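You operate a simulated robot arm through the tools that you are given. There is no shell and no other tool. Be economical: measure what you need, move in short steps, check, and stop when the job is done.

Carry out the task below with a simulated two-armed robot. There is one attempt and no reset: what you move stays moved.

Task
Lower the fence; holding the cylinder, set the gold dial to 2, the teal dial to 1.
Fine: speed dial to 0 first; then stand the gold cylinder on the blue board. Set down upright: what you pick out.
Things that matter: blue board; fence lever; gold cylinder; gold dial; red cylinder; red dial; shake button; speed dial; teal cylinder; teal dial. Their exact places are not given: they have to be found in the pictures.

Only the result counts: the job must be done as asked and must still hold three seconds after the hand-in. Knocking over, shifting, dropping, spilling or breaking anything else fails it.

Robot
Two 6-joint arms with two-finger parallel grippers on one trunk, on a base that drives. Base frame: it is fixed to the floor where the robot stands at the start and does not move with it; the origin is under the middle of the robot, x ahead of it, y to its left, z up; the surface under the hand at the start is at about z = 800. Readings come in mm, rad, newtons and seconds.
The left shoulder is at the start at [70, 166, 1402], the right one opposite. With the tool pointing down near the work surface each hand reaches from about 380 to 800 mm from the robot's upright axis, wherever it stands, measured 20 degrees to its own side. Places, roughly: blue board [800, -600, 800]; fence lever [700, -100, 700]; gold dial [900, -200, 900]; red dial [900, -700, 900]; shake button [900, 0, 700]; speed dial [800, 0, 700]; teal dial [1100, -100, 900]. Payload 3.91 kg a hand.
The tool frame of a hand sits at the grasp point between the pads (the TCP): z along the fingers, y along the line on which they close. The tips reach 30 mm beyond it. The gripper opens to 110 mm. The fingers are 20 mm wide and 10 mm thick; the gripper's body (48 by 112 mm) begins 55 mm behind the TCP.
Orientation is told as [roll, pitch, yaw] about the base's x, y, z axes, in that order, counted from this pose: with the fingers straight down and closing along the base's y, the tool's x points along the base's -x, its y along +y and its z along -z.

Tools
- The arms move only by the tool send_rows. It takes "left_increments", "right_increments" or both (then of equal length, played together; a hand with none holds still); each is a list of rows, each a list of 7 numbers: the shift along the tool's x, y, z in mm, then the turn, a rotation vector about the tool's x, y, z in rad, then the closure, from 0 (fully open) to 1 (shut). In form: [[x, y, z, rx, ry, rz, jaw], ...]. A call has 1 to 12 rows; each row is the pose to reach, as a shift and turn from the pose commanded when the call began, along the tool's axes at that moment. A row lasts 0.2 s, in which the tool goes at most 50 mm and 0.15 rad; a call with a longer step from one row to the next is refused whole, and so is a gripper value outside its range. A pose out of reach is approached as far as the arm can. The call stops where the force on the tool passes 50 N (or 10 N more than at its start, if that is more) or the arm is blocked; 0.2 s more then pass. Each finger travels about 108 mm/s and halts on what it meets, pressing with about 22 N; the grip force reading is that of the motor and also rises with nothing between the fingers. The clock runs only during rows and for 0.2 s after the last one: add rows that repeat a pose to give the fingers time. It gives the time, the measured TCP pose, the force on the tool (base axes), the opening and the grip force at its end, in the units of the frame above (readings bear some noise), with the torque about the TCP (base axes, N m) and any sound that the robot's microphone picked up, and new pictures: "views" is both (left out), scene, wrist or none (wrist: the cameras of the hands that moved).
- Cameras (640 x 400 px; columns grow to the right, rows downward): "scene" is now at [129, -8.1, 1612.5]; the picture's right is [-0.07, -1.00, 0.00], its down [-0.75, 0.05, -0.66] and it looks along [0.66, -0.05, -0.75] (base axes); focal length 259 px, centre (320, 200). "left" rides on the left gripper at [77, -7, -115] in its tool frame; the picture's right is [0.09, 1.00, 0.00], its down [-0.80, 0.07, -0.59] and it looks along [-0.59, 0.05, 0.80] (tool axes); focal length 270 px, centre (320, 200). "right" rides on the right gripper at [77, 7, -115] in its tool frame; the picture's right is [-0.09, 1.00, 0.00], its down [-0.80, -0.07, -0.59] and it looks along [-0.59, -0.05, 0.80] (tool axes); focal length 270 px, centre (320, 200).
- raise_lower(by): slides the trunk up (or, below 0, down) by that many mm; the arms and the scene camera ride with it, the base frame stays. It gives what a move gives, with no picture.
- base_move(legs): drives the robot by 1 to 6 legs, each [ahead, left, turn to the left] in mm, mm and rad, along the robot's own axes; the way and the turn of a leg run together, so that a leg with both is an arc; at most 1500 mm and 3.142 rad a leg. The arms and the cameras ride along, it lands a little off, and it stops where it bumps. It gives what a move gives, and a new picture of the scene camera.
- turn_head(pan, tilt): turns the head with the scene camera to pan (to the left, within 1.501 rad either way) and tilt (down, from -0.506 to 1.204), counted from straight ahead of the robot. It gives what a move gives, and a new picture of the scene camera.
- pixel_to_xyz(camera, pixels): for up to 12 pixels [column, row] of the newest picture of that camera ("zoom" is the newest enlarged one), the place [x, y, z] in the base frame of the surface seen there, good to about 3 mm. The clock stands still meanwhile.
- enlarge(camera, box): a new picture of the part [left, top, right, bottom] of that camera's present view, enlarged. The clock stands still meanwhile.
- hand_in(): hands the job in; it is judged then, once.

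Work in short steps. Measure before you move; look again where a grasp or a placing could have gone wrong, and mend it. You have 80 turns and 260 pictures in all, those below and enlarged ones among them. Open the grippers and draw the arms clear of the work before you hand the job in, unless the task says otherwise; then end with one line.

The tools are called after "Call:" as name(argument=value, ...) on one line, values as JSON. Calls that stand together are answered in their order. send_rows: Moves the arms, as the interface text tells. Its arguments: {"type":"object","properties":{"left_increments":{"type":"array","items":{"type":"array","items":{"type":"number"}}},"right_increments":{"type":"array","items":{"type":"array","items":{"type":"number"}}},"views":{"type":"string","enum":["both","scene","wrist","none"]}},"required":[]} The other tools are called the same way: raise_lower (by) slides the trunk up or down; base_move (legs) drives the base; turn_head (pan, tilt) turns the head that bears the scene camera; pixel_to_xyz (camera, pixels) gives the place of the surface under pixels of a picture; enlarge (camera, box) takes an enlarged picture of a part of a camera's view; hand_in () hands the job in.

At the start:

```text
time: 0.0
left_eef_pos: [684.5, 98.4, 999.3]
left_tool_rot: [0.0, 0.001, -0.002]
left_contact_force: [-0.2, 0.3, 0.1]
left_torque: [0.01, 0.05, 0.01]
left_width: 110.0
left_grasp_force: 0.0
right_eef_pos: [616.3, -318.0, 1000.1]
right_tool_rot: [-0.001, 0.0, -0.002]
right_contact_force: [-0.8, 0.5, -0.2]
right_torque: [0.01, -0.03, 0.01]
right_width: 110.1
right_grasp_force: 0.0
trunk travel left (down, up): [-897.0, 43.0]
robot x, y, heading: [0.6, 0.8, 0.002]
head pan, tilt: [-0.073, 0.848]
```

scene: 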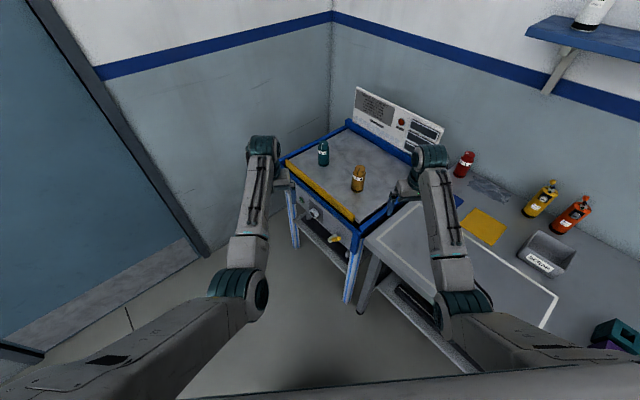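
right: 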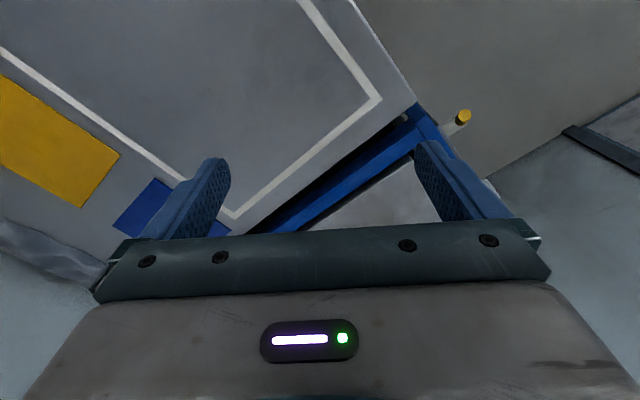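
left: 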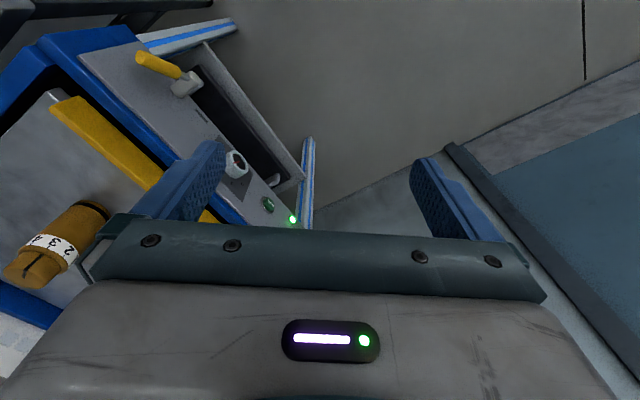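

The scene shows a shaker table with gold and teal cylinders, a fence, a lever and a panel. I enlarge the views to see the details.

Call:
enlarge(camera="scene", box=[270, 80, 470, 205])

Call:
enlarge(camera="left", box=[0, 20, 320, 300])

Call:
enlarge(camera="scene", box=[270, 170, 430, 290])

```text
3.20 times, centred on (370, 142) of scene
```

zoom: 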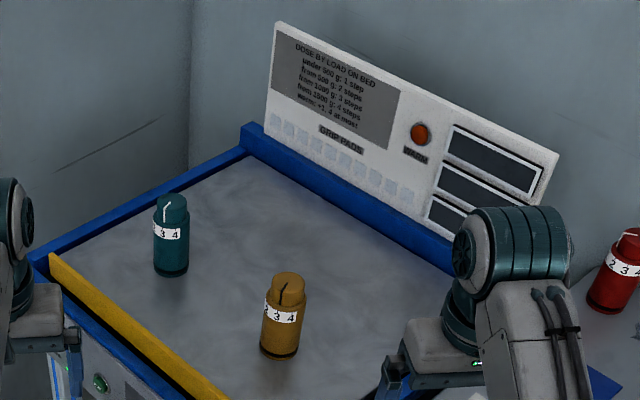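

```text
1.43 times, centred on (160, 160) of left
```

zoom: 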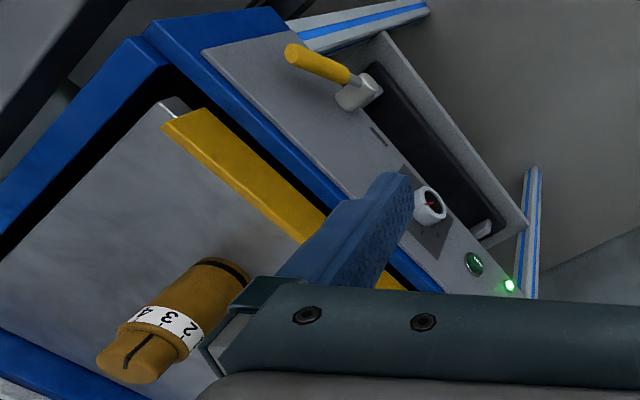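

```text
3.33 times, centred on (350, 230) of scene
```

zoom: 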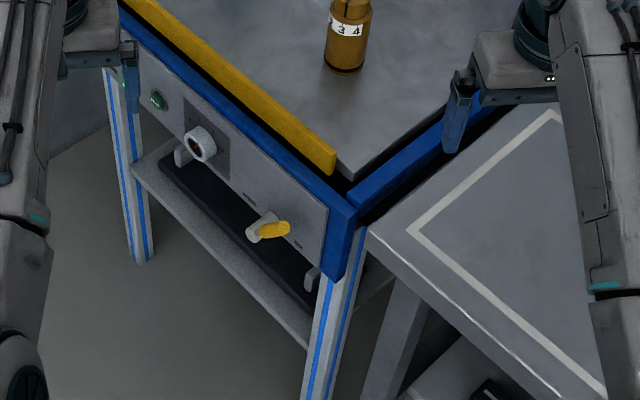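

Cylinders have turn caps with pointer lines; the panel has a speed knob, a shake button and a lever. I measure key points in the scene picture.

Call:
pixel_to_xyz(camera="scene", pixels=[[323, 144], [323, 163], [358, 168], [357, 190], [310, 212], [335, 239], [329, 238], [290, 170], [350, 216], [485, 225], [457, 201], [302, 200]])

Call:
pixel_to_xyz(camera="left", pixels=[[237, 163], [145, 58], [185, 82], [267, 204], [75, 105], [160, 175], [30, 270], [80, 215], [210, 140], [240, 190], [110, 70], [225, 175]])

Call:
enlarge(camera="left", box=[190, 120, 310, 240])

Call:
enlarge(camera="left", box=[110, 30, 230, 150])

Call:
enlarge(camera="scene", box=[430, 140, 560, 250])

```text
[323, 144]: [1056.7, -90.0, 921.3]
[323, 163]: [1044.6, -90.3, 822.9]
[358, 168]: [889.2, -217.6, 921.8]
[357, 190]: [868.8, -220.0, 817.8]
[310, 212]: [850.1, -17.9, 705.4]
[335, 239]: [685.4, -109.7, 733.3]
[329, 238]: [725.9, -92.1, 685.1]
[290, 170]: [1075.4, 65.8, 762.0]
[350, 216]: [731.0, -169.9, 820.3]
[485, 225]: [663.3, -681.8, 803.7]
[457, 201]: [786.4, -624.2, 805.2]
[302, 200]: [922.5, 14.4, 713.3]
```

```text
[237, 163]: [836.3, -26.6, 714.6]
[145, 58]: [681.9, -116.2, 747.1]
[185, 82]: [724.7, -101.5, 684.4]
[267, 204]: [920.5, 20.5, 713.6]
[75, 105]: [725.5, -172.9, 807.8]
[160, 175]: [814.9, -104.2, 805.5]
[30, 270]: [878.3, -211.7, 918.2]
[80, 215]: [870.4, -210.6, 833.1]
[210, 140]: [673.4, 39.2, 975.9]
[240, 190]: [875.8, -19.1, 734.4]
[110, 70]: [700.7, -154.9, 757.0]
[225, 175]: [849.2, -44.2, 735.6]
```

```text
3.33 times, centred on (250, 180) of left
```

zoom: 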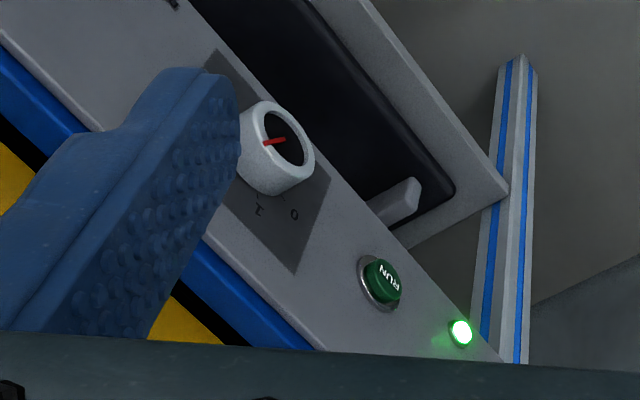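

```text
3.33 times, centred on (170, 90) of left
```

zoom: 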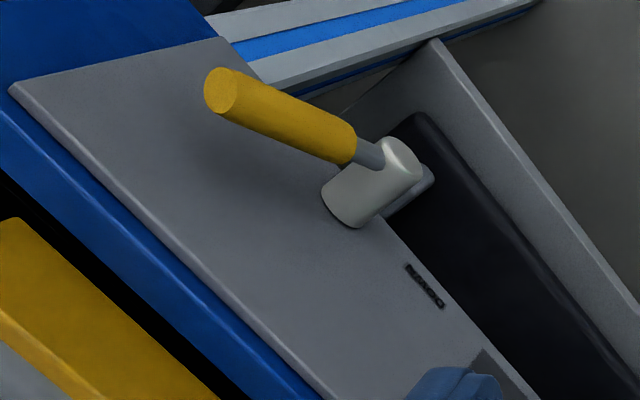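

```text
3.64 times, centred on (495, 195) of scene
```

zoom: 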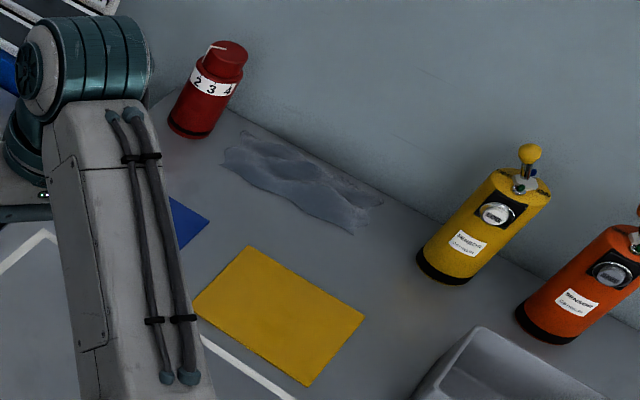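

The table is rotated about 29°, with the front panel facing (-0.49, 0.87). I check for obstacles before driving: door and wall on the left, items on the right, panel plane.

Call:
pixel_to_xyz(camera="scene", pixels=[[150, 150], [100, 300], [230, 150], [560, 185], [590, 200], [550, 245], [620, 325], [240, 285], [465, 310], [440, 330], [380, 290], [130, 310]])

Call:
pixel_to_xyz(camera="left", pixels=[[150, 90], [190, 110], [205, 135], [250, 205], [130, 60], [280, 205], [240, 170], [150, 60], [175, 75], [265, 175], [290, 212]])

```text
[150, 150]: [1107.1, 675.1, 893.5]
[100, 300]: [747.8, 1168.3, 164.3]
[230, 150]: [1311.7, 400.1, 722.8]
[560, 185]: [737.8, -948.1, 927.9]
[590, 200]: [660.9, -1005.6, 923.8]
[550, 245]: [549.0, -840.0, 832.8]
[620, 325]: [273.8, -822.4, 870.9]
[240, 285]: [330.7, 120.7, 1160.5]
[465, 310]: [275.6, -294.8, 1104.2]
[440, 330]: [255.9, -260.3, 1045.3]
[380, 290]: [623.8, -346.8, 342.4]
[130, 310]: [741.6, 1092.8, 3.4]
```

```text
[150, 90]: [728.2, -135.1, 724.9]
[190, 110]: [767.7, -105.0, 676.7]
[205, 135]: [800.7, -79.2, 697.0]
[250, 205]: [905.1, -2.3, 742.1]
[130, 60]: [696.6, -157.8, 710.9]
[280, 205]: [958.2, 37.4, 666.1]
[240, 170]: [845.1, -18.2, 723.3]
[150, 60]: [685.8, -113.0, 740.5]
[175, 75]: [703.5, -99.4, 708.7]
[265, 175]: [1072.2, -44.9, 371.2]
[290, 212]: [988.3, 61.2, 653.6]
```

Panel is vertical, running along (0.8, 0.6) with outward normal (-0.6, 0.8). I turn to face it (-0.927 rad), then shift back/left to stand before it.

Call:
base_move(legs=[[0, 0, -0.927], [-160, 480, 0]])

Call:
turn_head(pan=0.0, tilt=0.85)

```text
time: 5.3
left_eef_pos: [777.4, -73.4, 999.6]
left_tool_rot: [0.0, 0.0, -0.92]
left_contact_force: [0.1, -0.6, 0.8]
left_torque: [-0.05, 0.0, -0.04]
left_width: 109.9
left_grasp_force: 0.1
right_eef_pos: [405.0, -270.7, 999.4]
right_tool_rot: [0.001, -0.001, -0.919]
right_contact_force: [-0.8, 0.4, 0.2]
right_torque: [0.0, -0.02, -0.02]
right_width: 109.9
right_grasp_force: 0.1
trunk travel left (down, up): [-897.0, 43.0]
robot x, y, heading: [286.2, 412.4, -0.924]
head pan, tilt: [-0.073, 0.848]
```

scene: 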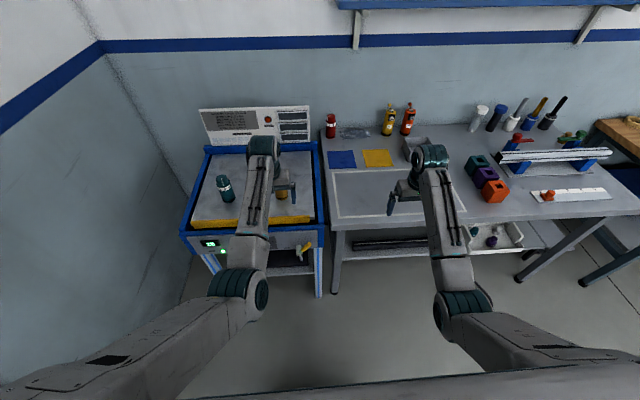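

```text
time: 6.0
left_eef_pos: [777.6, -72.4, 999.4]
left_tool_rot: [0.001, 0.001, -0.921]
left_contact_force: [-0.3, -0.2, 0.2]
left_torque: [-0.03, -0.01, 0.02]
left_width: 109.9
left_grasp_force: 0.1
right_eef_pos: [405.3, -269.8, 1000.3]
right_tool_rot: [0.001, 0.001, -0.92]
right_contact_force: [-0.5, 0.3, -0.1]
right_torque: [0.01, -0.01, 0.0]
right_width: 109.9
right_grasp_force: 0.1
trunk travel left (down, up): [-897.0, 43.0]
robot x, y, heading: [283.0, 409.2, -0.922]
head pan, tilt: [0.0, 0.85]
```

scene: 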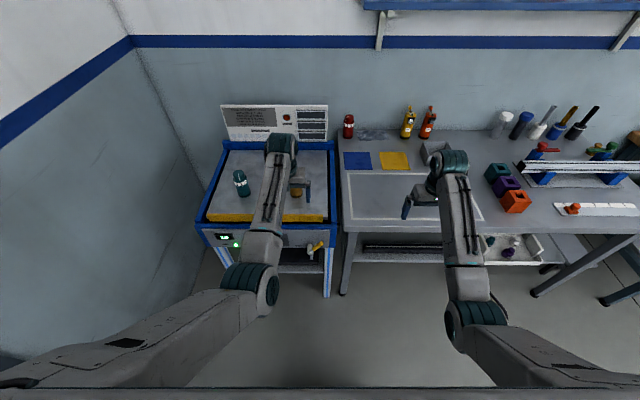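

The robot faces the panel. I pitch the left hand to point forward while backing it off 120 mm.

Call:
send_rows(left_increments=[[20, 0, 0, 0, -0.143, 0, 0], [40, 0, 0, 0, -0.286, 0, 0], [60, 0, 0, 0, -0.429, 0, 0], [80, 0, 0, 0, -0.571, 0, 0], [100, 0, 0, 0, -0.714, 0, 0], [120, 0, 0, 0, -0.857, 0, 0], [120, 0, 20, 0, -1.0, 0, 0], [120, 0, 40, 0, -1.143, 0, 0], [120, 0, 60, 0, -1.285, 0, 0], [120, 0, 80, 0, -1.428, 0, 0], [120, 0, 100, 0, -1.571, 0, 0], [120, 0, 100, 0, -1.571, 0, 0]])

```text
time: 6.9
left_eef_pos: [828.8, -50.2, 1113.8]
left_tool_rot: [0.107, -0.676, -0.942]
left_contact_force: [0.3, 0.3, -0.2]
left_torque: [0.0, 0.0, -0.02]
left_width: 110.1
left_grasp_force: 0.1
right_eef_pos: [403.5, -269.3, 999.4]
right_tool_rot: [0.0, -0.001, -0.921]
right_contact_force: [-0.5, -0.1, 0.2]
right_torque: [0.01, 0.0, 0.0]
right_width: 109.9
right_grasp_force: 0.2
trunk travel left (down, up): [-897.0, 43.0]
robot x, y, heading: [282.9, 409.4, -0.915]
head pan, tilt: [0.0, 0.85]
stopped in row 4 (left hand): the arm was blocked; the commanded pose is now the measured one
```

scene: 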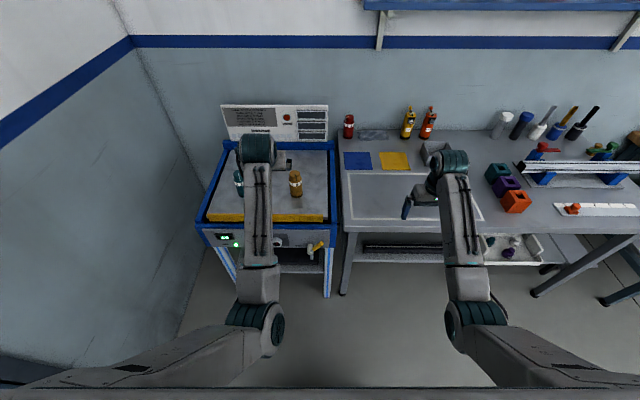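
left: 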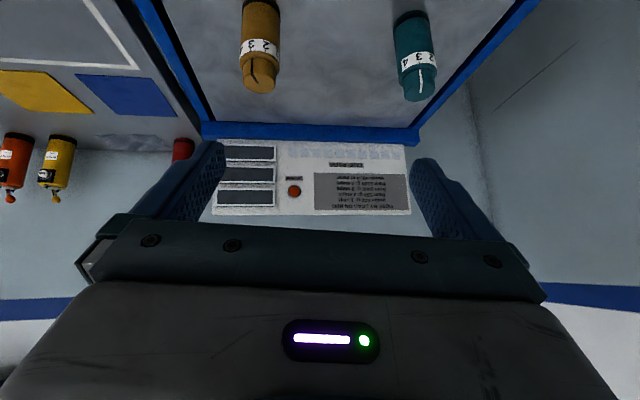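

The arm's wrist limit blocked this pitch at the present trunk height. I'll back the base 350 mm away from the tables, then lower the trunk so a horizontal reach is natural; first I check where the table edges are.

Call:
pixel_to_xyz(camera="scene", pixels=[[350, 232], [480, 232], [345, 280], [450, 262], [320, 245], [225, 237], [298, 175], [278, 241]])

Call:
base_move(legs=[[-350, 0, 0]])

```text
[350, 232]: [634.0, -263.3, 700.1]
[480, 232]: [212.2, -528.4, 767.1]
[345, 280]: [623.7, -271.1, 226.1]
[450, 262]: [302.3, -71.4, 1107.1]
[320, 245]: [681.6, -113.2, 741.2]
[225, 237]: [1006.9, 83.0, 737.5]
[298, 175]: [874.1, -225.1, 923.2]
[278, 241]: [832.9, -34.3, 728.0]
```

```text
time: 9.2
left_eef_pos: [616.7, 225.8, 1110.1]
left_tool_rot: [0.109, -0.671, -0.947]
left_contact_force: [0.1, 0.5, 0.7]
left_torque: [0.01, -0.03, 0.0]
left_width: 110.2
left_grasp_force: 0.0
right_eef_pos: [190.2, 7.7, 998.6]
right_tool_rot: [0.0, 0.002, -0.924]
right_contact_force: [0.6, -0.2, 0.6]
right_torque: [0.0, -0.02, -0.01]
right_width: 110.0
right_grasp_force: 0.0
trunk travel left (down, up): [-897.0, 43.0]
robot x, y, heading: [75.3, 691.0, -0.925]
head pan, tilt: [0.0, 0.85]
```

scene: 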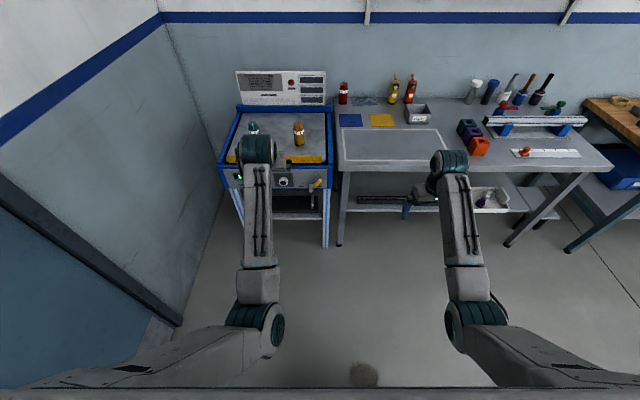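

All hands are clear of the tables (table edge at s≈590 along my heading; hands at s<200). I lower the trunk 450 mm.

Call:
raise_lower(by=-450)

```text
refused: -450 is not a number from -400 to 400
```

Limit is 400 per call; I lower 400.

Call:
raise_lower(by=-400)

Call:
send_rows(left_increments=[[0, 0, 0, 0, -0.14, 0, 0], [0, 0, 0, 0, -0.28, 0, 0], [0, 0, 0, 0, -0.42, 0, 0], [0, 0, 0, 0, -0.56, 0, 0], [0, 0, 0, 0, -0.7, 0, 0], [0, 0, 0, 0, -0.84, 0, 0], [0, 0, 0, 0, -0.9, 0, 0]])

```text
time: 13.0
left_eef_pos: [615.4, 226.6, 711.7]
left_tool_rot: [0.111, -0.675, -0.949]
left_contact_force: [0.8, -0.6, 0.2]
left_torque: [-0.01, 0.01, 0.0]
left_width: 110.0
left_grasp_force: 0.0
right_eef_pos: [191.4, 9.1, 599.5]
right_tool_rot: [0.0, 0.001, -0.926]
right_contact_force: [0.2, -0.4, 0.2]
right_torque: [0.0, 0.0, 0.01]
right_width: 109.9
right_grasp_force: 0.1
trunk travel left (down, up): [-497.0, 443.0]
robot x, y, heading: [72.5, 692.0, -0.921]
head pan, tilt: [0.0, 0.85]
```

```text
time: 13.9
left_eef_pos: [653.9, 203.6, 818.3]
left_tool_rot: [0.435, -1.307, -1.271]
left_contact_force: [0.5, 0.4, 1.8]
left_torque: [-0.05, 0.01, 0.0]
left_width: 109.9
left_grasp_force: 0.2
right_eef_pos: [190.5, 10.0, 600.4]
right_tool_rot: [-0.002, 0.001, -0.925]
right_contact_force: [-0.3, -0.2, 0.7]
right_torque: [0.03, 0.01, -0.02]
right_width: 109.8
right_grasp_force: 0.0
trunk travel left (down, up): [-497.0, 443.0]
robot x, y, heading: [73.0, 688.4, -0.922]
head pan, tilt: [0.0, 0.85]
stopped in row 4 (left hand): the arm was blocked; the commanded pose is now the measured one
```

scene: 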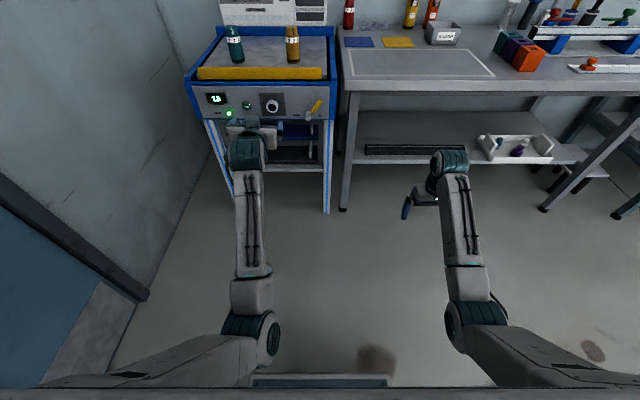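
left: 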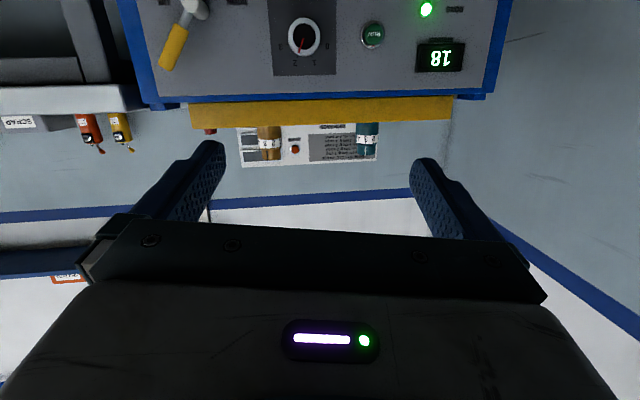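

The tool now points nearly forward (about 14° down), and the panel with knob, RUN button and lever shows in the left view. I enlarge the knob and lever and measure them.

Call:
enlarge(camera="left", box=[240, 0, 380, 90])

Call:
enlarge(camera="left", box=[130, 0, 250, 80])

Call:
pixel_to_xyz(camera="left", pixels=[[290, 37], [318, 37], [304, 22], [304, 54], [304, 40], [172, 46], [187, 20], [198, 8], [373, 35], [260, 60], [167, 62], [450, 20]])

Call:
enlarge(camera="scene", box=[180, 20, 340, 130])

```text
4.44 times, centred on (310, 45) of left
```

zoom: 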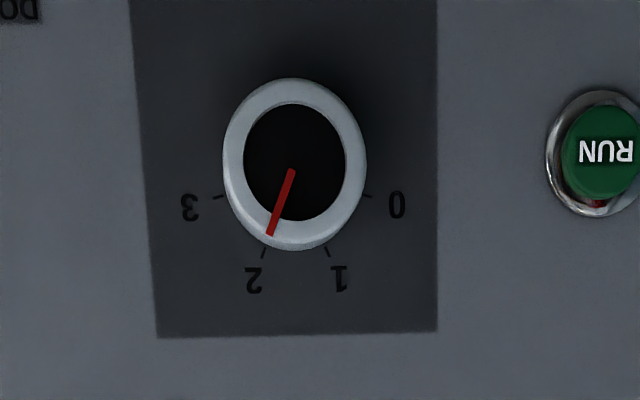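

```text
5.00 times, centred on (190, 40) of left
```

zoom: 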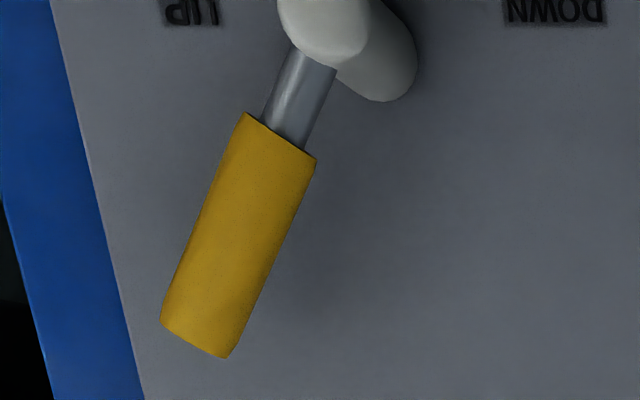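

```text
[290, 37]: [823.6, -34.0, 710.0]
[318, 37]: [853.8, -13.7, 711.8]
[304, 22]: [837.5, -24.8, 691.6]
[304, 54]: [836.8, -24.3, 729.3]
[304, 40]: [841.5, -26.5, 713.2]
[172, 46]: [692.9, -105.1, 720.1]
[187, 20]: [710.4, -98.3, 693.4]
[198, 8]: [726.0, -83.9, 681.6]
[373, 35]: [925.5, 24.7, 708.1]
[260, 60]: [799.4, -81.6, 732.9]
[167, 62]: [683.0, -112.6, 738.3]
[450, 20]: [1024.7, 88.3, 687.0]
```

```text
3.64 times, centred on (260, 75) of scene
```

zoom: 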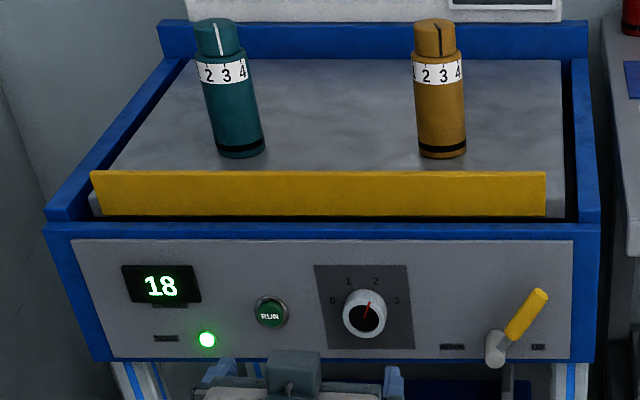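

The knob points at 2; ticks are 45° apart, so 0 is 90° counter-clockwise. Knob centre ≈ (838.7, -23.9, 711), about 22 mm proud. I align the left hand horizontal at the knob's height, slowly.

Call:
send_rows(left_increments=[[20, 1, -5, 0.015, -0.04, -0.015, 0], [40, 1, -10, 0.03, -0.08, -0.03, 0], [60, 2, -16, 0.045, -0.12, -0.045, 0], [80, 2, -21, 0.06, -0.165, -0.06, 0], [100, 3, -26, 0.075, -0.21, -0.072, 0], [119, 4, -31, 0.09, -0.248, -0.087, 0], [119, 4, -31, 0.09, -0.248, -0.087, 0]], views="wrist")

```text
time: 15.5
left_eef_pos: [624.1, 259.2, 710.8]
left_tool_rot: [1.823, -1.559, -2.752]
left_contact_force: [-1.3, 0.0, 0.3]
left_torque: [0.03, 0.04, -0.01]
left_width: 110.0
left_grasp_force: 0.0
right_eef_pos: [191.4, 8.2, 599.0]
right_tool_rot: [-0.001, 0.0, -0.925]
right_contact_force: [-0.3, 1.1, 0.6]
right_torque: [-0.02, 0.02, 0.02]
right_width: 110.0
right_grasp_force: 0.1
trunk travel left (down, up): [-497.0, 443.0]
robot x, y, heading: [74.5, 687.6, -0.922]
head pan, tilt: [0.0, 0.85]
```

left: 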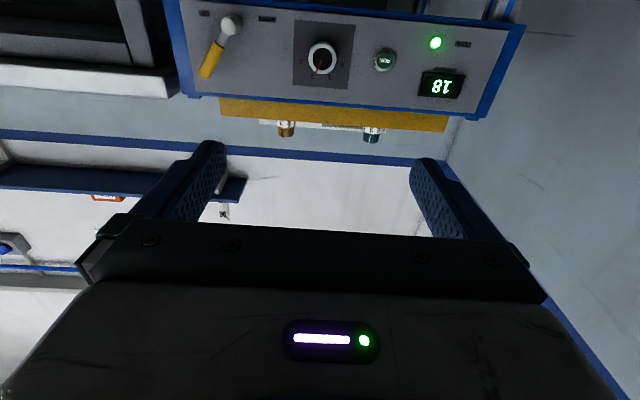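

Tool is horizontal along the heading at the knob's height. I drive 250 mm forward.

Call:
base_move(legs=[[250, 0, 0]])

```text
time: 17.3
left_eef_pos: [774.5, 55.1, 710.7]
left_tool_rot: [1.683, -1.561, -2.612]
left_contact_force: [1.1, -0.9, -0.7]
left_torque: [-0.03, 0.03, 0.01]
left_width: 109.7
left_grasp_force: 0.0
right_eef_pos: [340.4, -190.7, 599.9]
right_tool_rot: [0.0, 0.003, -0.927]
right_contact_force: [-1.0, -0.1, -0.4]
right_torque: [0.0, 0.0, 0.04]
right_width: 109.7
right_grasp_force: 0.1
trunk travel left (down, up): [-497.0, 443.0]
robot x, y, heading: [223.0, 492.8, -0.929]
head pan, tilt: [0.0, 0.85]
```

scene: 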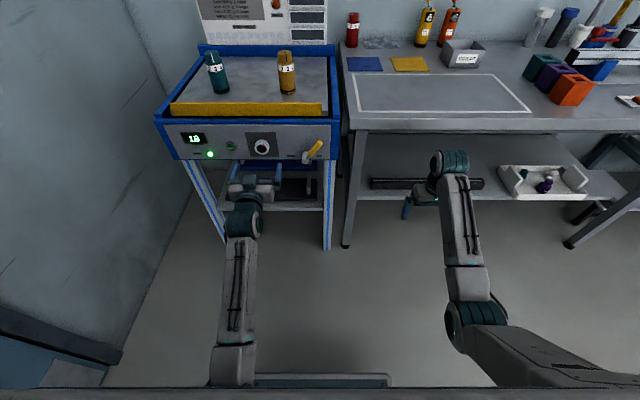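

Now at s=420, u=653, heading good. I roll +45° (clockwise) first and approach, shifting 4 mm left, then check from the wrist camera.

Call:
send_rows(left_increments=[[0, 4, 0, 0, 0, 0.14, 0.1], [0, 4, 0, 0, 0, 0.28, 0.2], [0, 4, 0, 0, 0, 0.42, 0.3], [0, 4, 0, 0, 0, 0.56, 0.3], [0, 4, 0, 0, 0, 0.7, 0.3], [0, 4, 15, 0, 0, 0.785, 0.3], [0, 4, 40, 0, 0, 0.785, 0.3], [0, 4, 40, 0, 0, 0.785, 0.3]])

Call:
pixel_to_xyz(camera="scene", pixels=[[262, 147], [256, 147], [268, 147], [262, 154]])

```text
time: 19.1
left_eef_pos: [798.9, 26.6, 713.3]
left_tool_rot: [1.575, -0.775, -2.505]
left_contact_force: [0.2, 0.5, 0.1]
left_torque: [0.01, 0.01, 0.01]
left_width: 77.2
left_grasp_force: 0.0
right_eef_pos: [339.3, -191.5, 599.6]
right_tool_rot: [0.001, 0.001, -0.927]
right_contact_force: [0.5, -0.3, 0.1]
right_torque: [0.02, 0.0, 0.03]
right_width: 109.9
right_grasp_force: 0.1
trunk travel left (down, up): [-497.0, 443.0]
robot x, y, heading: [226.6, 491.6, -0.922]
head pan, tilt: [0.0, 0.85]
```

scene: 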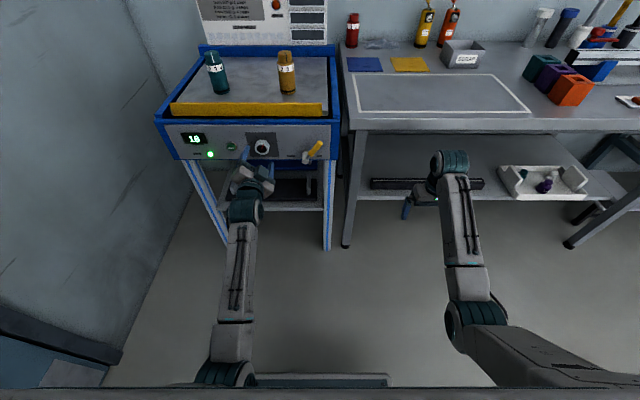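
left: 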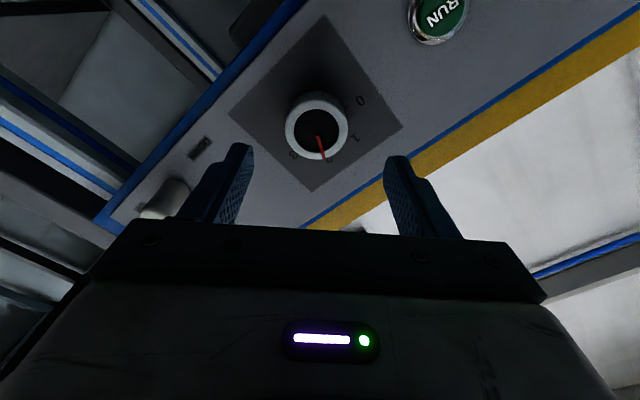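

```text
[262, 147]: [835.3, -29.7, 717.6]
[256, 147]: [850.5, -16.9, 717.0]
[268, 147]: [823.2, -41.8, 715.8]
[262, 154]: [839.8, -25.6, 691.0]
```

Knob is centred between the fingers. I advance 47 mm and close.

Call:
send_rows(left_increments=[[2, 0, 24, 0, 0, 0, 0.3], [2, 0, 46, 0, 0, 0, 0.3], [2, 0, 46, 0, 0, 0, 0.65], [2, 0, 46, 0, 0, 0, 0.9], [2, 0, 46, 0, 0, 0, 0.9]])

```text
time: 20.3
left_eef_pos: [829.4, -10.0, 707.6]
left_tool_rot: [1.569, -0.776, -2.5]
left_contact_force: [-10.2, 0.6, -12.2]
left_torque: [-0.04, 0.0, -0.26]
left_width: 43.6
left_grasp_force: 44.5
right_eef_pos: [339.8, -190.9, 597.9]
right_tool_rot: [0.0, 0.002, -0.927]
right_contact_force: [0.3, 0.2, -1.0]
right_torque: [0.01, 0.01, 0.03]
right_width: 110.2
right_grasp_force: 0.1
trunk travel left (down, up): [-497.0, 443.0]
robot x, y, heading: [224.6, 494.9, -0.928]
head pan, tilt: [0.0, 0.85]
```

scene: 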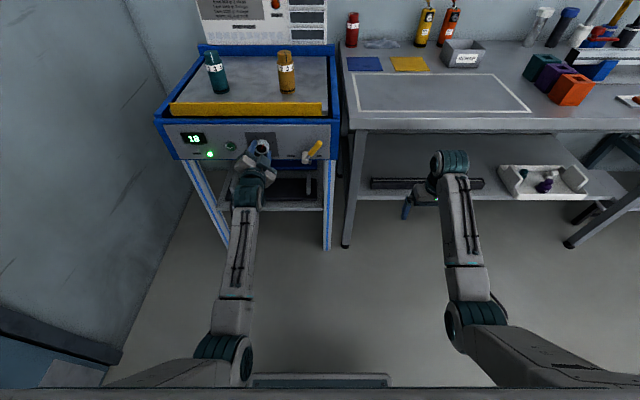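
left: 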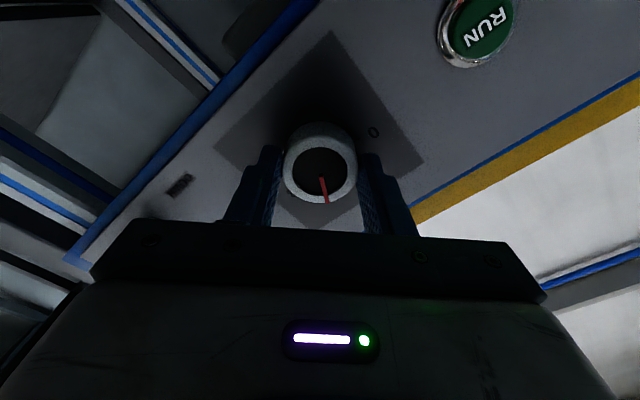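

Knob gripped at 43.6 mm. I turn 90° counter-clockwise.

Call:
send_rows(left_increments=[[0, 0, 0, 0, 0, -0.143, 0.9], [0, 0, 0, 0, 0, -0.286, 0.9], [0, 0, 0, 0, 0, -0.428, 0.9], [0, 0, 0, 0, 0, -0.571, 0.9], [0, 0, 0, 0, 0, -0.714, 0.9], [0, 0, 0, 0, 0, -0.857, 0.9], [0, 0, 0, 0, 0, -1.0, 0.9], [0, 0, 0, 0, 0, -1.143, 0.9], [0, 0, 0, 0, 0, -1.285, 0.9], [0, 0, 0, 0, 0, -1.428, 0.9], [0, 0, 0, 0, 0, -1.571, 0.9], [0, 0, 0, 0, 0, -1.571, 0.9]])

Call:
enlarge(camera="left", box=[240, 80, 400, 240])

```text
time: 22.9
left_eef_pos: [830.5, -9.4, 710.5]
left_tool_rot: [-1.575, -0.793, 0.641]
left_contact_force: [-5.4, -3.1, -10.3]
left_torque: [-0.29, -0.21, 0.79]
left_width: 43.0
left_grasp_force: 44.5
right_eef_pos: [340.6, -191.8, 599.6]
right_tool_rot: [-0.001, 0.002, -0.927]
right_contact_force: [0.5, -1.2, 0.1]
right_torque: [-0.03, 0.01, 0.0]
right_width: 110.0
right_grasp_force: 0.0
trunk travel left (down, up): [-497.0, 443.0]
robot x, y, heading: [225.9, 491.3, -0.933]
head pan, tilt: [0.0, 0.85]
```

scene: 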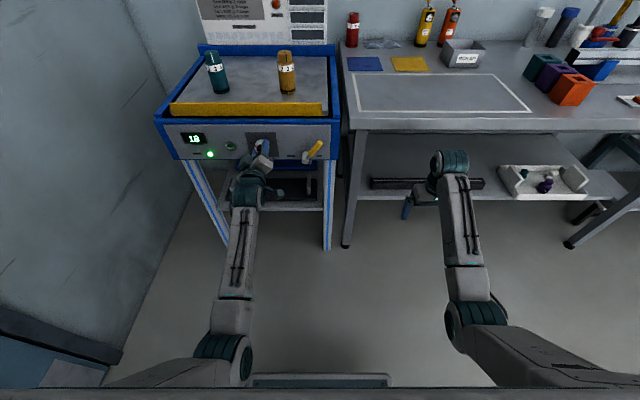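
left: 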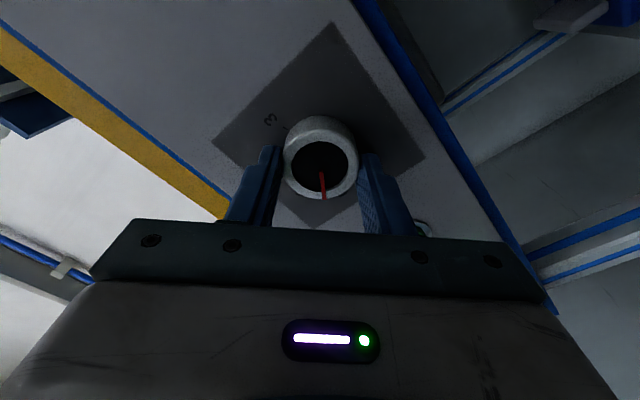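

```text
2.50 times, centred on (320, 160) of left
```

zoom: 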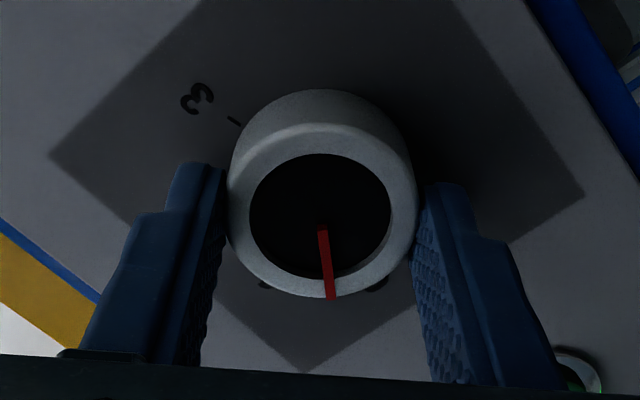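

The pointer turned with the hand. I open, back off and look.

Call:
send_rows(left_increments=[[0, 0, 0, 0, 0, 0, 0.5], [0, 0, 0, 0, 0, 0, 0.3], [0, 0, -40, 0, 0, 0, 0.3], [0, 0, -80, 0, 0, 0.1, 0.3], [0, 0, -120, 0, 0, 0.25, 0.3], [0, 0, -140, 0, 0, 0.4, 0.3], [0, 0, -140, 0, 0, 0.54, 0.3], [0, 0, -140, 0, 0, 0.68, 0.3], [0, 0, -140, 0, 0, 0.785, 0.3], [0, 0, -140, 0, 0, 0.785, 0.3]])

Call:
enlarge(camera="scene", box=[150, 40, 350, 170])

Call:
enlarge(camera="left", box=[150, 0, 450, 160])

```text
time: 25.1
left_eef_pos: [745.2, 103.6, 708.9]
left_tool_rot: [1.766, -1.561, -2.698]
left_contact_force: [0.1, 0.0, -0.1]
left_torque: [-0.01, 0.0, 0.02]
left_width: 77.0
left_grasp_force: 0.0
right_eef_pos: [340.5, -191.5, 600.1]
right_tool_rot: [0.0, 0.0, -0.927]
right_contact_force: [0.2, -0.3, -0.3]
right_torque: [-0.01, -0.01, -0.03]
right_width: 110.1
right_grasp_force: 0.0
trunk travel left (down, up): [-497.0, 443.0]
robot x, y, heading: [222.7, 492.4, -0.928]
head pan, tilt: [0.0, 0.85]
```

scene: 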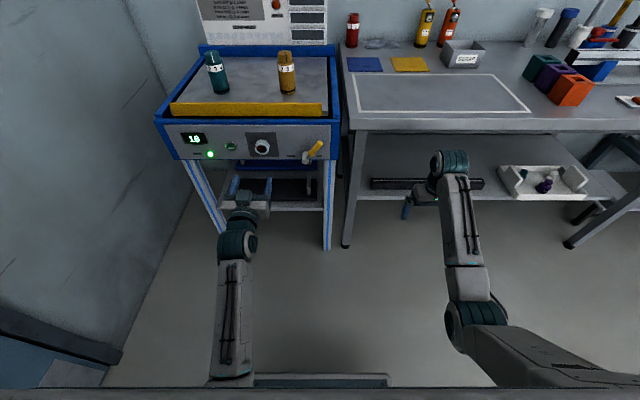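
left: 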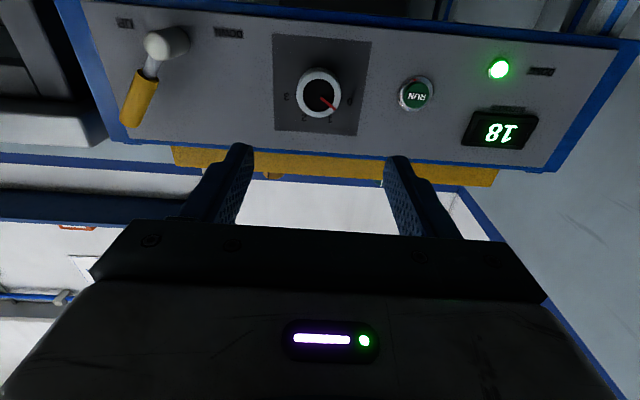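

```text
3.08 times, centred on (250, 105) of scene
```

zoom: 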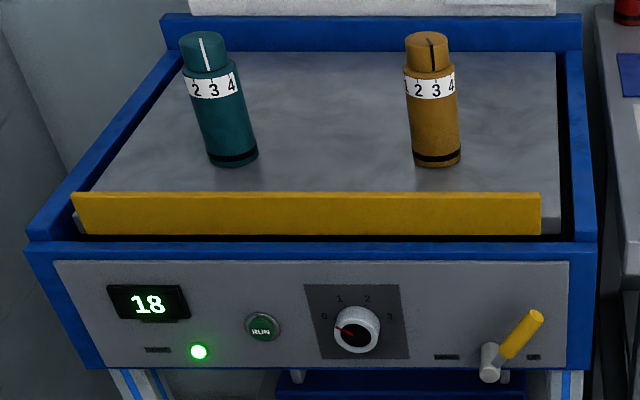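

```text
2.13 times, centred on (300, 80) of left
```

zoom: 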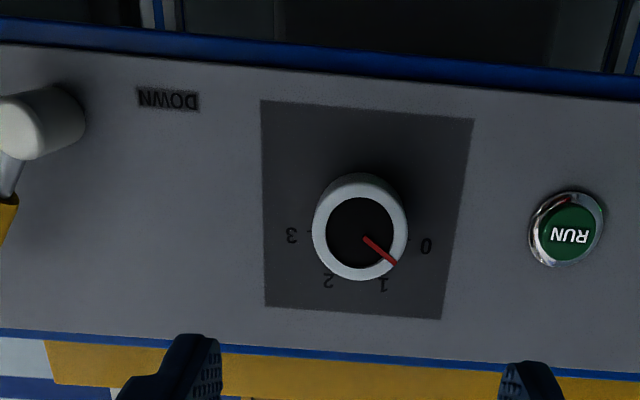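

The pointer looks to be between 1 and 0; I look closer.

Call:
enlarge(camera="left", box=[270, 40, 370, 140])

Call:
enlarge(camera="scene", box=[240, 125, 285, 165])

```text
4.00 times, centred on (320, 90) of left
```

zoom: 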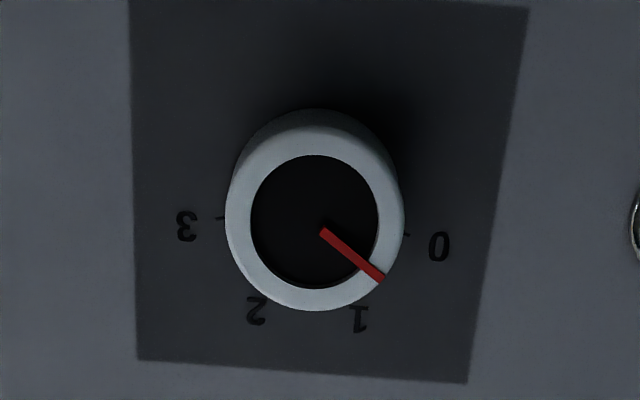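

```text
10.00 times, centred on (262, 145) of scene
```

zoom: 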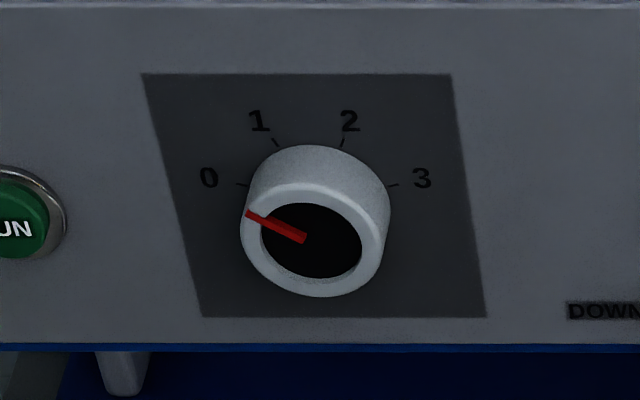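

The pointer is ~9° short of 0 (at ≈58° vs 67.5°). I regrip at the present roll and turn a further ~0.17 rad counter-clockwise.

Call:
send_rows(left_increments=[[-1, -1, 45, 0, 0, 0, 0.3], [-2, -1, 90, 0, 0, 0, 0.3], [-2, -1, 125, 0, 0, 0, 0.3], [-2, -1, 141, 0, 0, 0, 0.3], [-2, -1, 141, 0, 0, 0, 0.6], [-2, -1, 141, 0, 0, 0, 0.9], [-2, -1, 141, 0, 0, -0.06, 0.9], [-2, -1, 141, 0, 0, -0.12, 0.9], [-2, -1, 141, 0, 0, -0.17, 0.9], [-2, -1, 141, 0, 0, -0.17, 0.9]], views="none")

Call:
send_rows(left_increments=[[0, 0, 0, 0, 0, 0, 0.6], [0, 0, 0, 0, 0, 0, 0.3], [0, 0, -40, 0, 0, 0, 0.3], [0, 0, -80, 0, 0, 0.1, 0.3], [0, 0, -120, 0, 0, 0.17, 0.3], [0, 0, -140, 0, 0, 0.17, 0.3]], views="wrist")

Call:
enlarge(camera="left", box=[270, 40, 370, 140])

Call:
enlarge(camera="scene", box=[240, 125, 285, 165])

```text
time: 27.3
left_eef_pos: [829.1, -10.0, 710.9]
left_tool_rot: [-1.578, -1.408, 0.648]
left_contact_force: [-5.4, 2.8, -5.6]
left_torque: [-0.77, -0.55, 0.36]
left_width: 42.8
left_grasp_force: 45.3
right_eef_pos: [339.7, -190.8, 599.1]
right_tool_rot: [-0.001, 0.0, -0.927]
right_contact_force: [-0.8, -1.2, -0.1]
right_torque: [0.02, 0.02, 0.0]
right_width: 110.1
right_grasp_force: 0.0
trunk travel left (down, up): [-497.0, 443.0]
robot x, y, heading: [226.5, 490.0, -0.929]
head pan, tilt: [0.0, 0.85]
```

```text
time: 28.7
left_eef_pos: [745.6, 100.3, 712.0]
left_tool_rot: [1.832, -1.56, -2.763]
left_contact_force: [0.5, 0.8, -0.3]
left_torque: [0.01, 0.02, -0.02]
left_width: 76.8
left_grasp_force: 0.0
right_eef_pos: [340.7, -191.8, 599.6]
right_tool_rot: [0.0, -0.001, -0.927]
right_contact_force: [0.2, 0.4, 0.9]
right_torque: [0.0, -0.03, -0.01]
right_width: 109.9
right_grasp_force: 0.1
trunk travel left (down, up): [-497.0, 443.0]
robot x, y, heading: [227.0, 489.7, -0.926]
head pan, tilt: [0.0, 0.85]
```

left: 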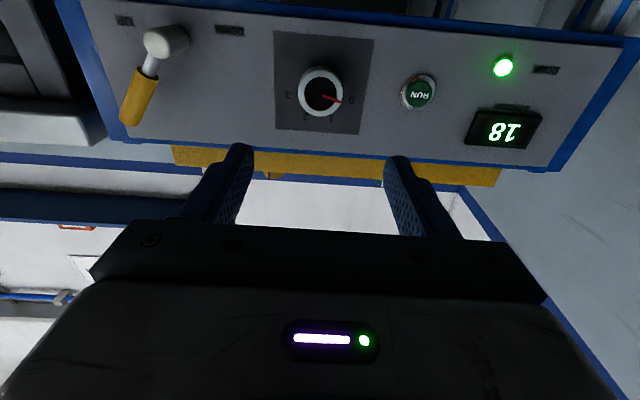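

```text
4.00 times, centred on (320, 90) of left
```

zoom: 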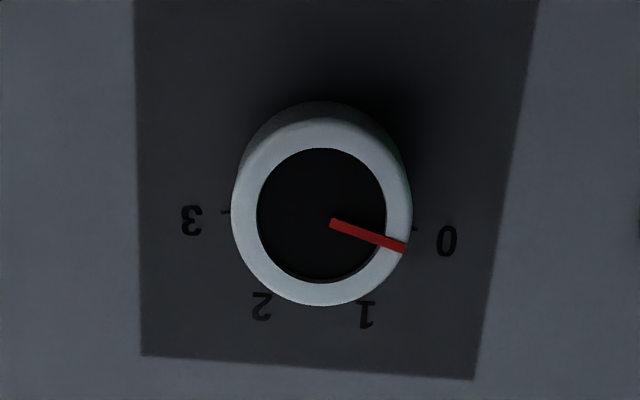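

```text
10.00 times, centred on (262, 145) of scene
```

zoom: 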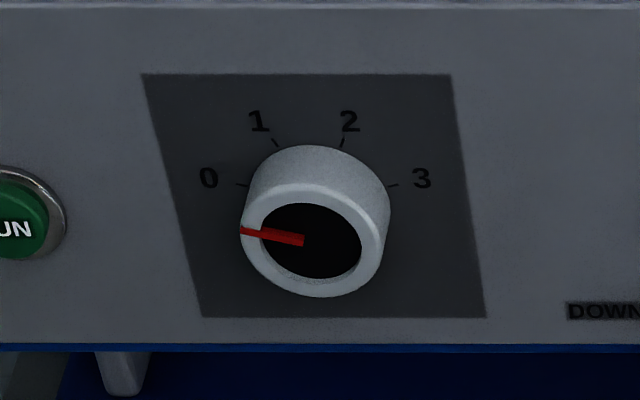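

The pointer now sits about 6–8° past 0 (≈75° vs the 67.5° tick). I regrip gently and turn back 0.11 rad, then look.

Call:
send_rows(left_increments=[[0, 0, 45, 0, 0, 0, 0.3], [0, 0, 90, 0, 0, 0, 0.3], [0, 0, 125, 0, 0, 0, 0.3], [0, 0, 140, 0, 0, 0, 0.3], [0, 0, 140, 0, 0, 0, 0.5], [0, 0, 140, 0, 0, 0, 0.64], [0, 0, 140, 0, 0, 0, 0.66], [0, 0, 140, 0, 0, 0.05, 0.66], [0, 0, 140, 0, 0, 0.11, 0.66], [0, 0, 140, 0, 0, 0.11, 0.66]], views="wrist")

Call:
enlarge(camera="left", box=[260, 100, 380, 220])

Call:
send_rows(left_increments=[[0, 0, 0, 0, 0, 0, 0.55], [0, 0, 0, 0, 0, 0, 0.3], [0, 0, -40, 0, 0, 0, 0.3], [0, 0, -80, 0, 0, -0.05, 0.3], [0, 0, -120, 0, 0, -0.11, 0.3], [0, 0, -140, 0, 0, -0.11, 0.3]], views="wrist")

Call:
enlarge(camera="left", box=[270, 40, 370, 140])

Call:
enlarge(camera="scene", box=[240, 125, 285, 165])

```text
time: 30.9
left_eef_pos: [829.5, -11.4, 711.1]
left_tool_rot: [1.581, -1.451, -2.513]
left_contact_force: [9.0, -10.3, -0.8]
left_torque: [-0.57, -0.41, -0.16]
left_width: 43.2
left_grasp_force: 44.6
right_eef_pos: [340.0, -191.8, 598.0]
right_tool_rot: [-0.001, 0.001, -0.927]
right_contact_force: [-0.3, -0.1, 0.4]
right_torque: [0.0, 0.06, 0.0]
right_width: 109.9
right_grasp_force: 0.0
trunk travel left (down, up): [-497.0, 443.0]
robot x, y, heading: [229.3, 488.7, -0.927]
head pan, tilt: [0.0, 0.85]
```

left: 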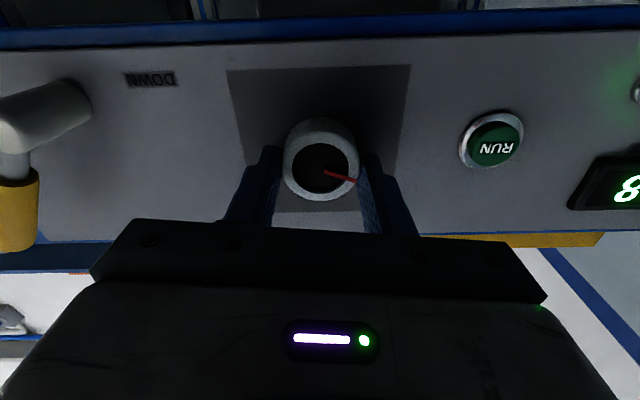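

```text
3.33 times, centred on (320, 160) of left
```

zoom: 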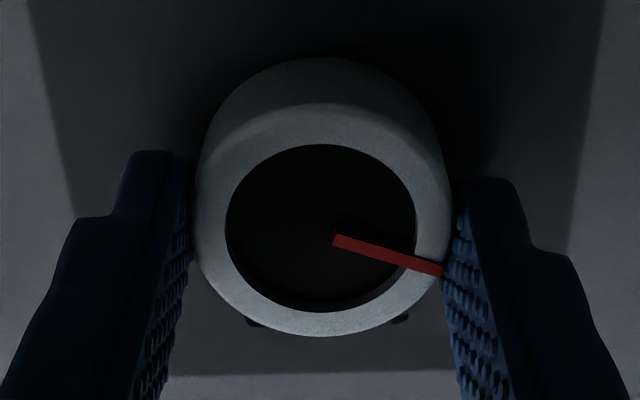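

```text
time: 32.3
left_eef_pos: [745.4, 100.8, 713.2]
left_tool_rot: [1.851, -1.562, -2.783]
left_contact_force: [-0.5, -0.3, 0.1]
left_torque: [0.02, -0.03, 0.01]
left_width: 77.1
left_grasp_force: 0.0
right_eef_pos: [339.8, -191.1, 598.7]
right_tool_rot: [0.0, 0.0, -0.927]
right_contact_force: [-0.4, -0.2, -0.7]
right_torque: [-0.01, 0.02, -0.01]
right_width: 110.1
right_grasp_force: 0.1
trunk travel left (down, up): [-497.0, 443.0]
robot x, y, heading: [222.4, 492.0, -0.926]
head pan, tilt: [0.0, 0.85]
```

left: 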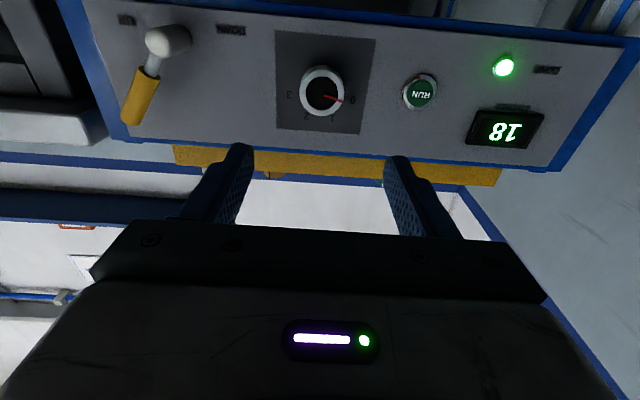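

```text
4.00 times, centred on (320, 90) of left
```

zoom: 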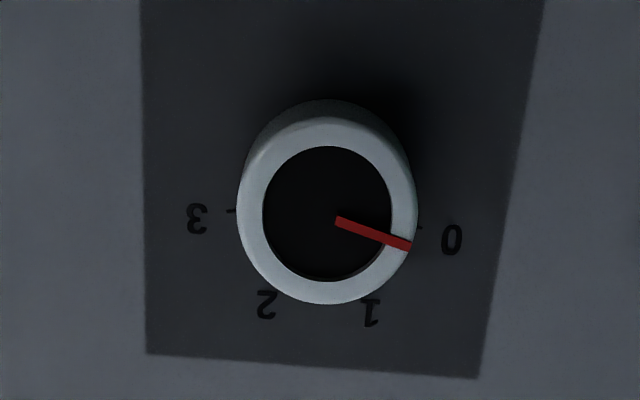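

```text
10.00 times, centred on (262, 145) of scene
```

zoom: 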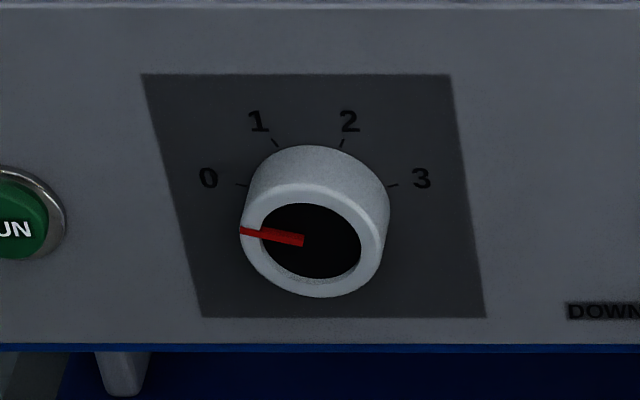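

The pointer snapped back to the same place: it is detented and rests at 0. Next the lever: I measure it and read its labels.

Call:
pixel_to_xyz(camera="left", pixels=[[172, 40], [180, 36], [165, 36], [150, 68], [140, 90], [130, 112], [124, 122], [136, 124], [127, 20], [231, 30], [322, 92]])

Call:
enlarge(camera="left", box=[80, 0, 260, 140])

```text
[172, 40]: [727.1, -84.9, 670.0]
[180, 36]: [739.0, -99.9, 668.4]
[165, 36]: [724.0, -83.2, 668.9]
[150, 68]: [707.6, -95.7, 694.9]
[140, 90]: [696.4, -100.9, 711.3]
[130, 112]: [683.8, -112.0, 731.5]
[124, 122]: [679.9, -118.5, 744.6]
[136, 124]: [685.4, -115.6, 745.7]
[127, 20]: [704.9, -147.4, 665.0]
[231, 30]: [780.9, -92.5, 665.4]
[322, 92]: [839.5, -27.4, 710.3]
```

```text
2.86 times, centred on (170, 70) of left
```

zoom: 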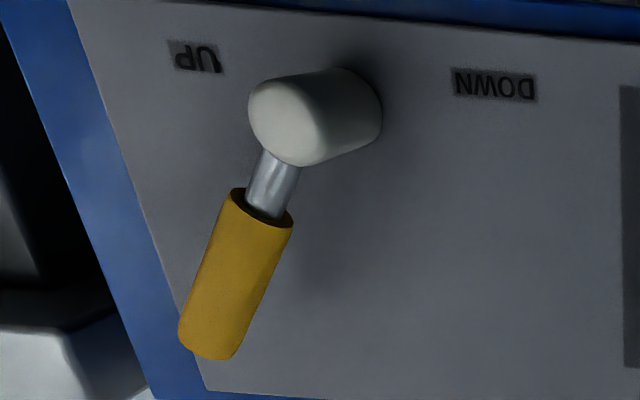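

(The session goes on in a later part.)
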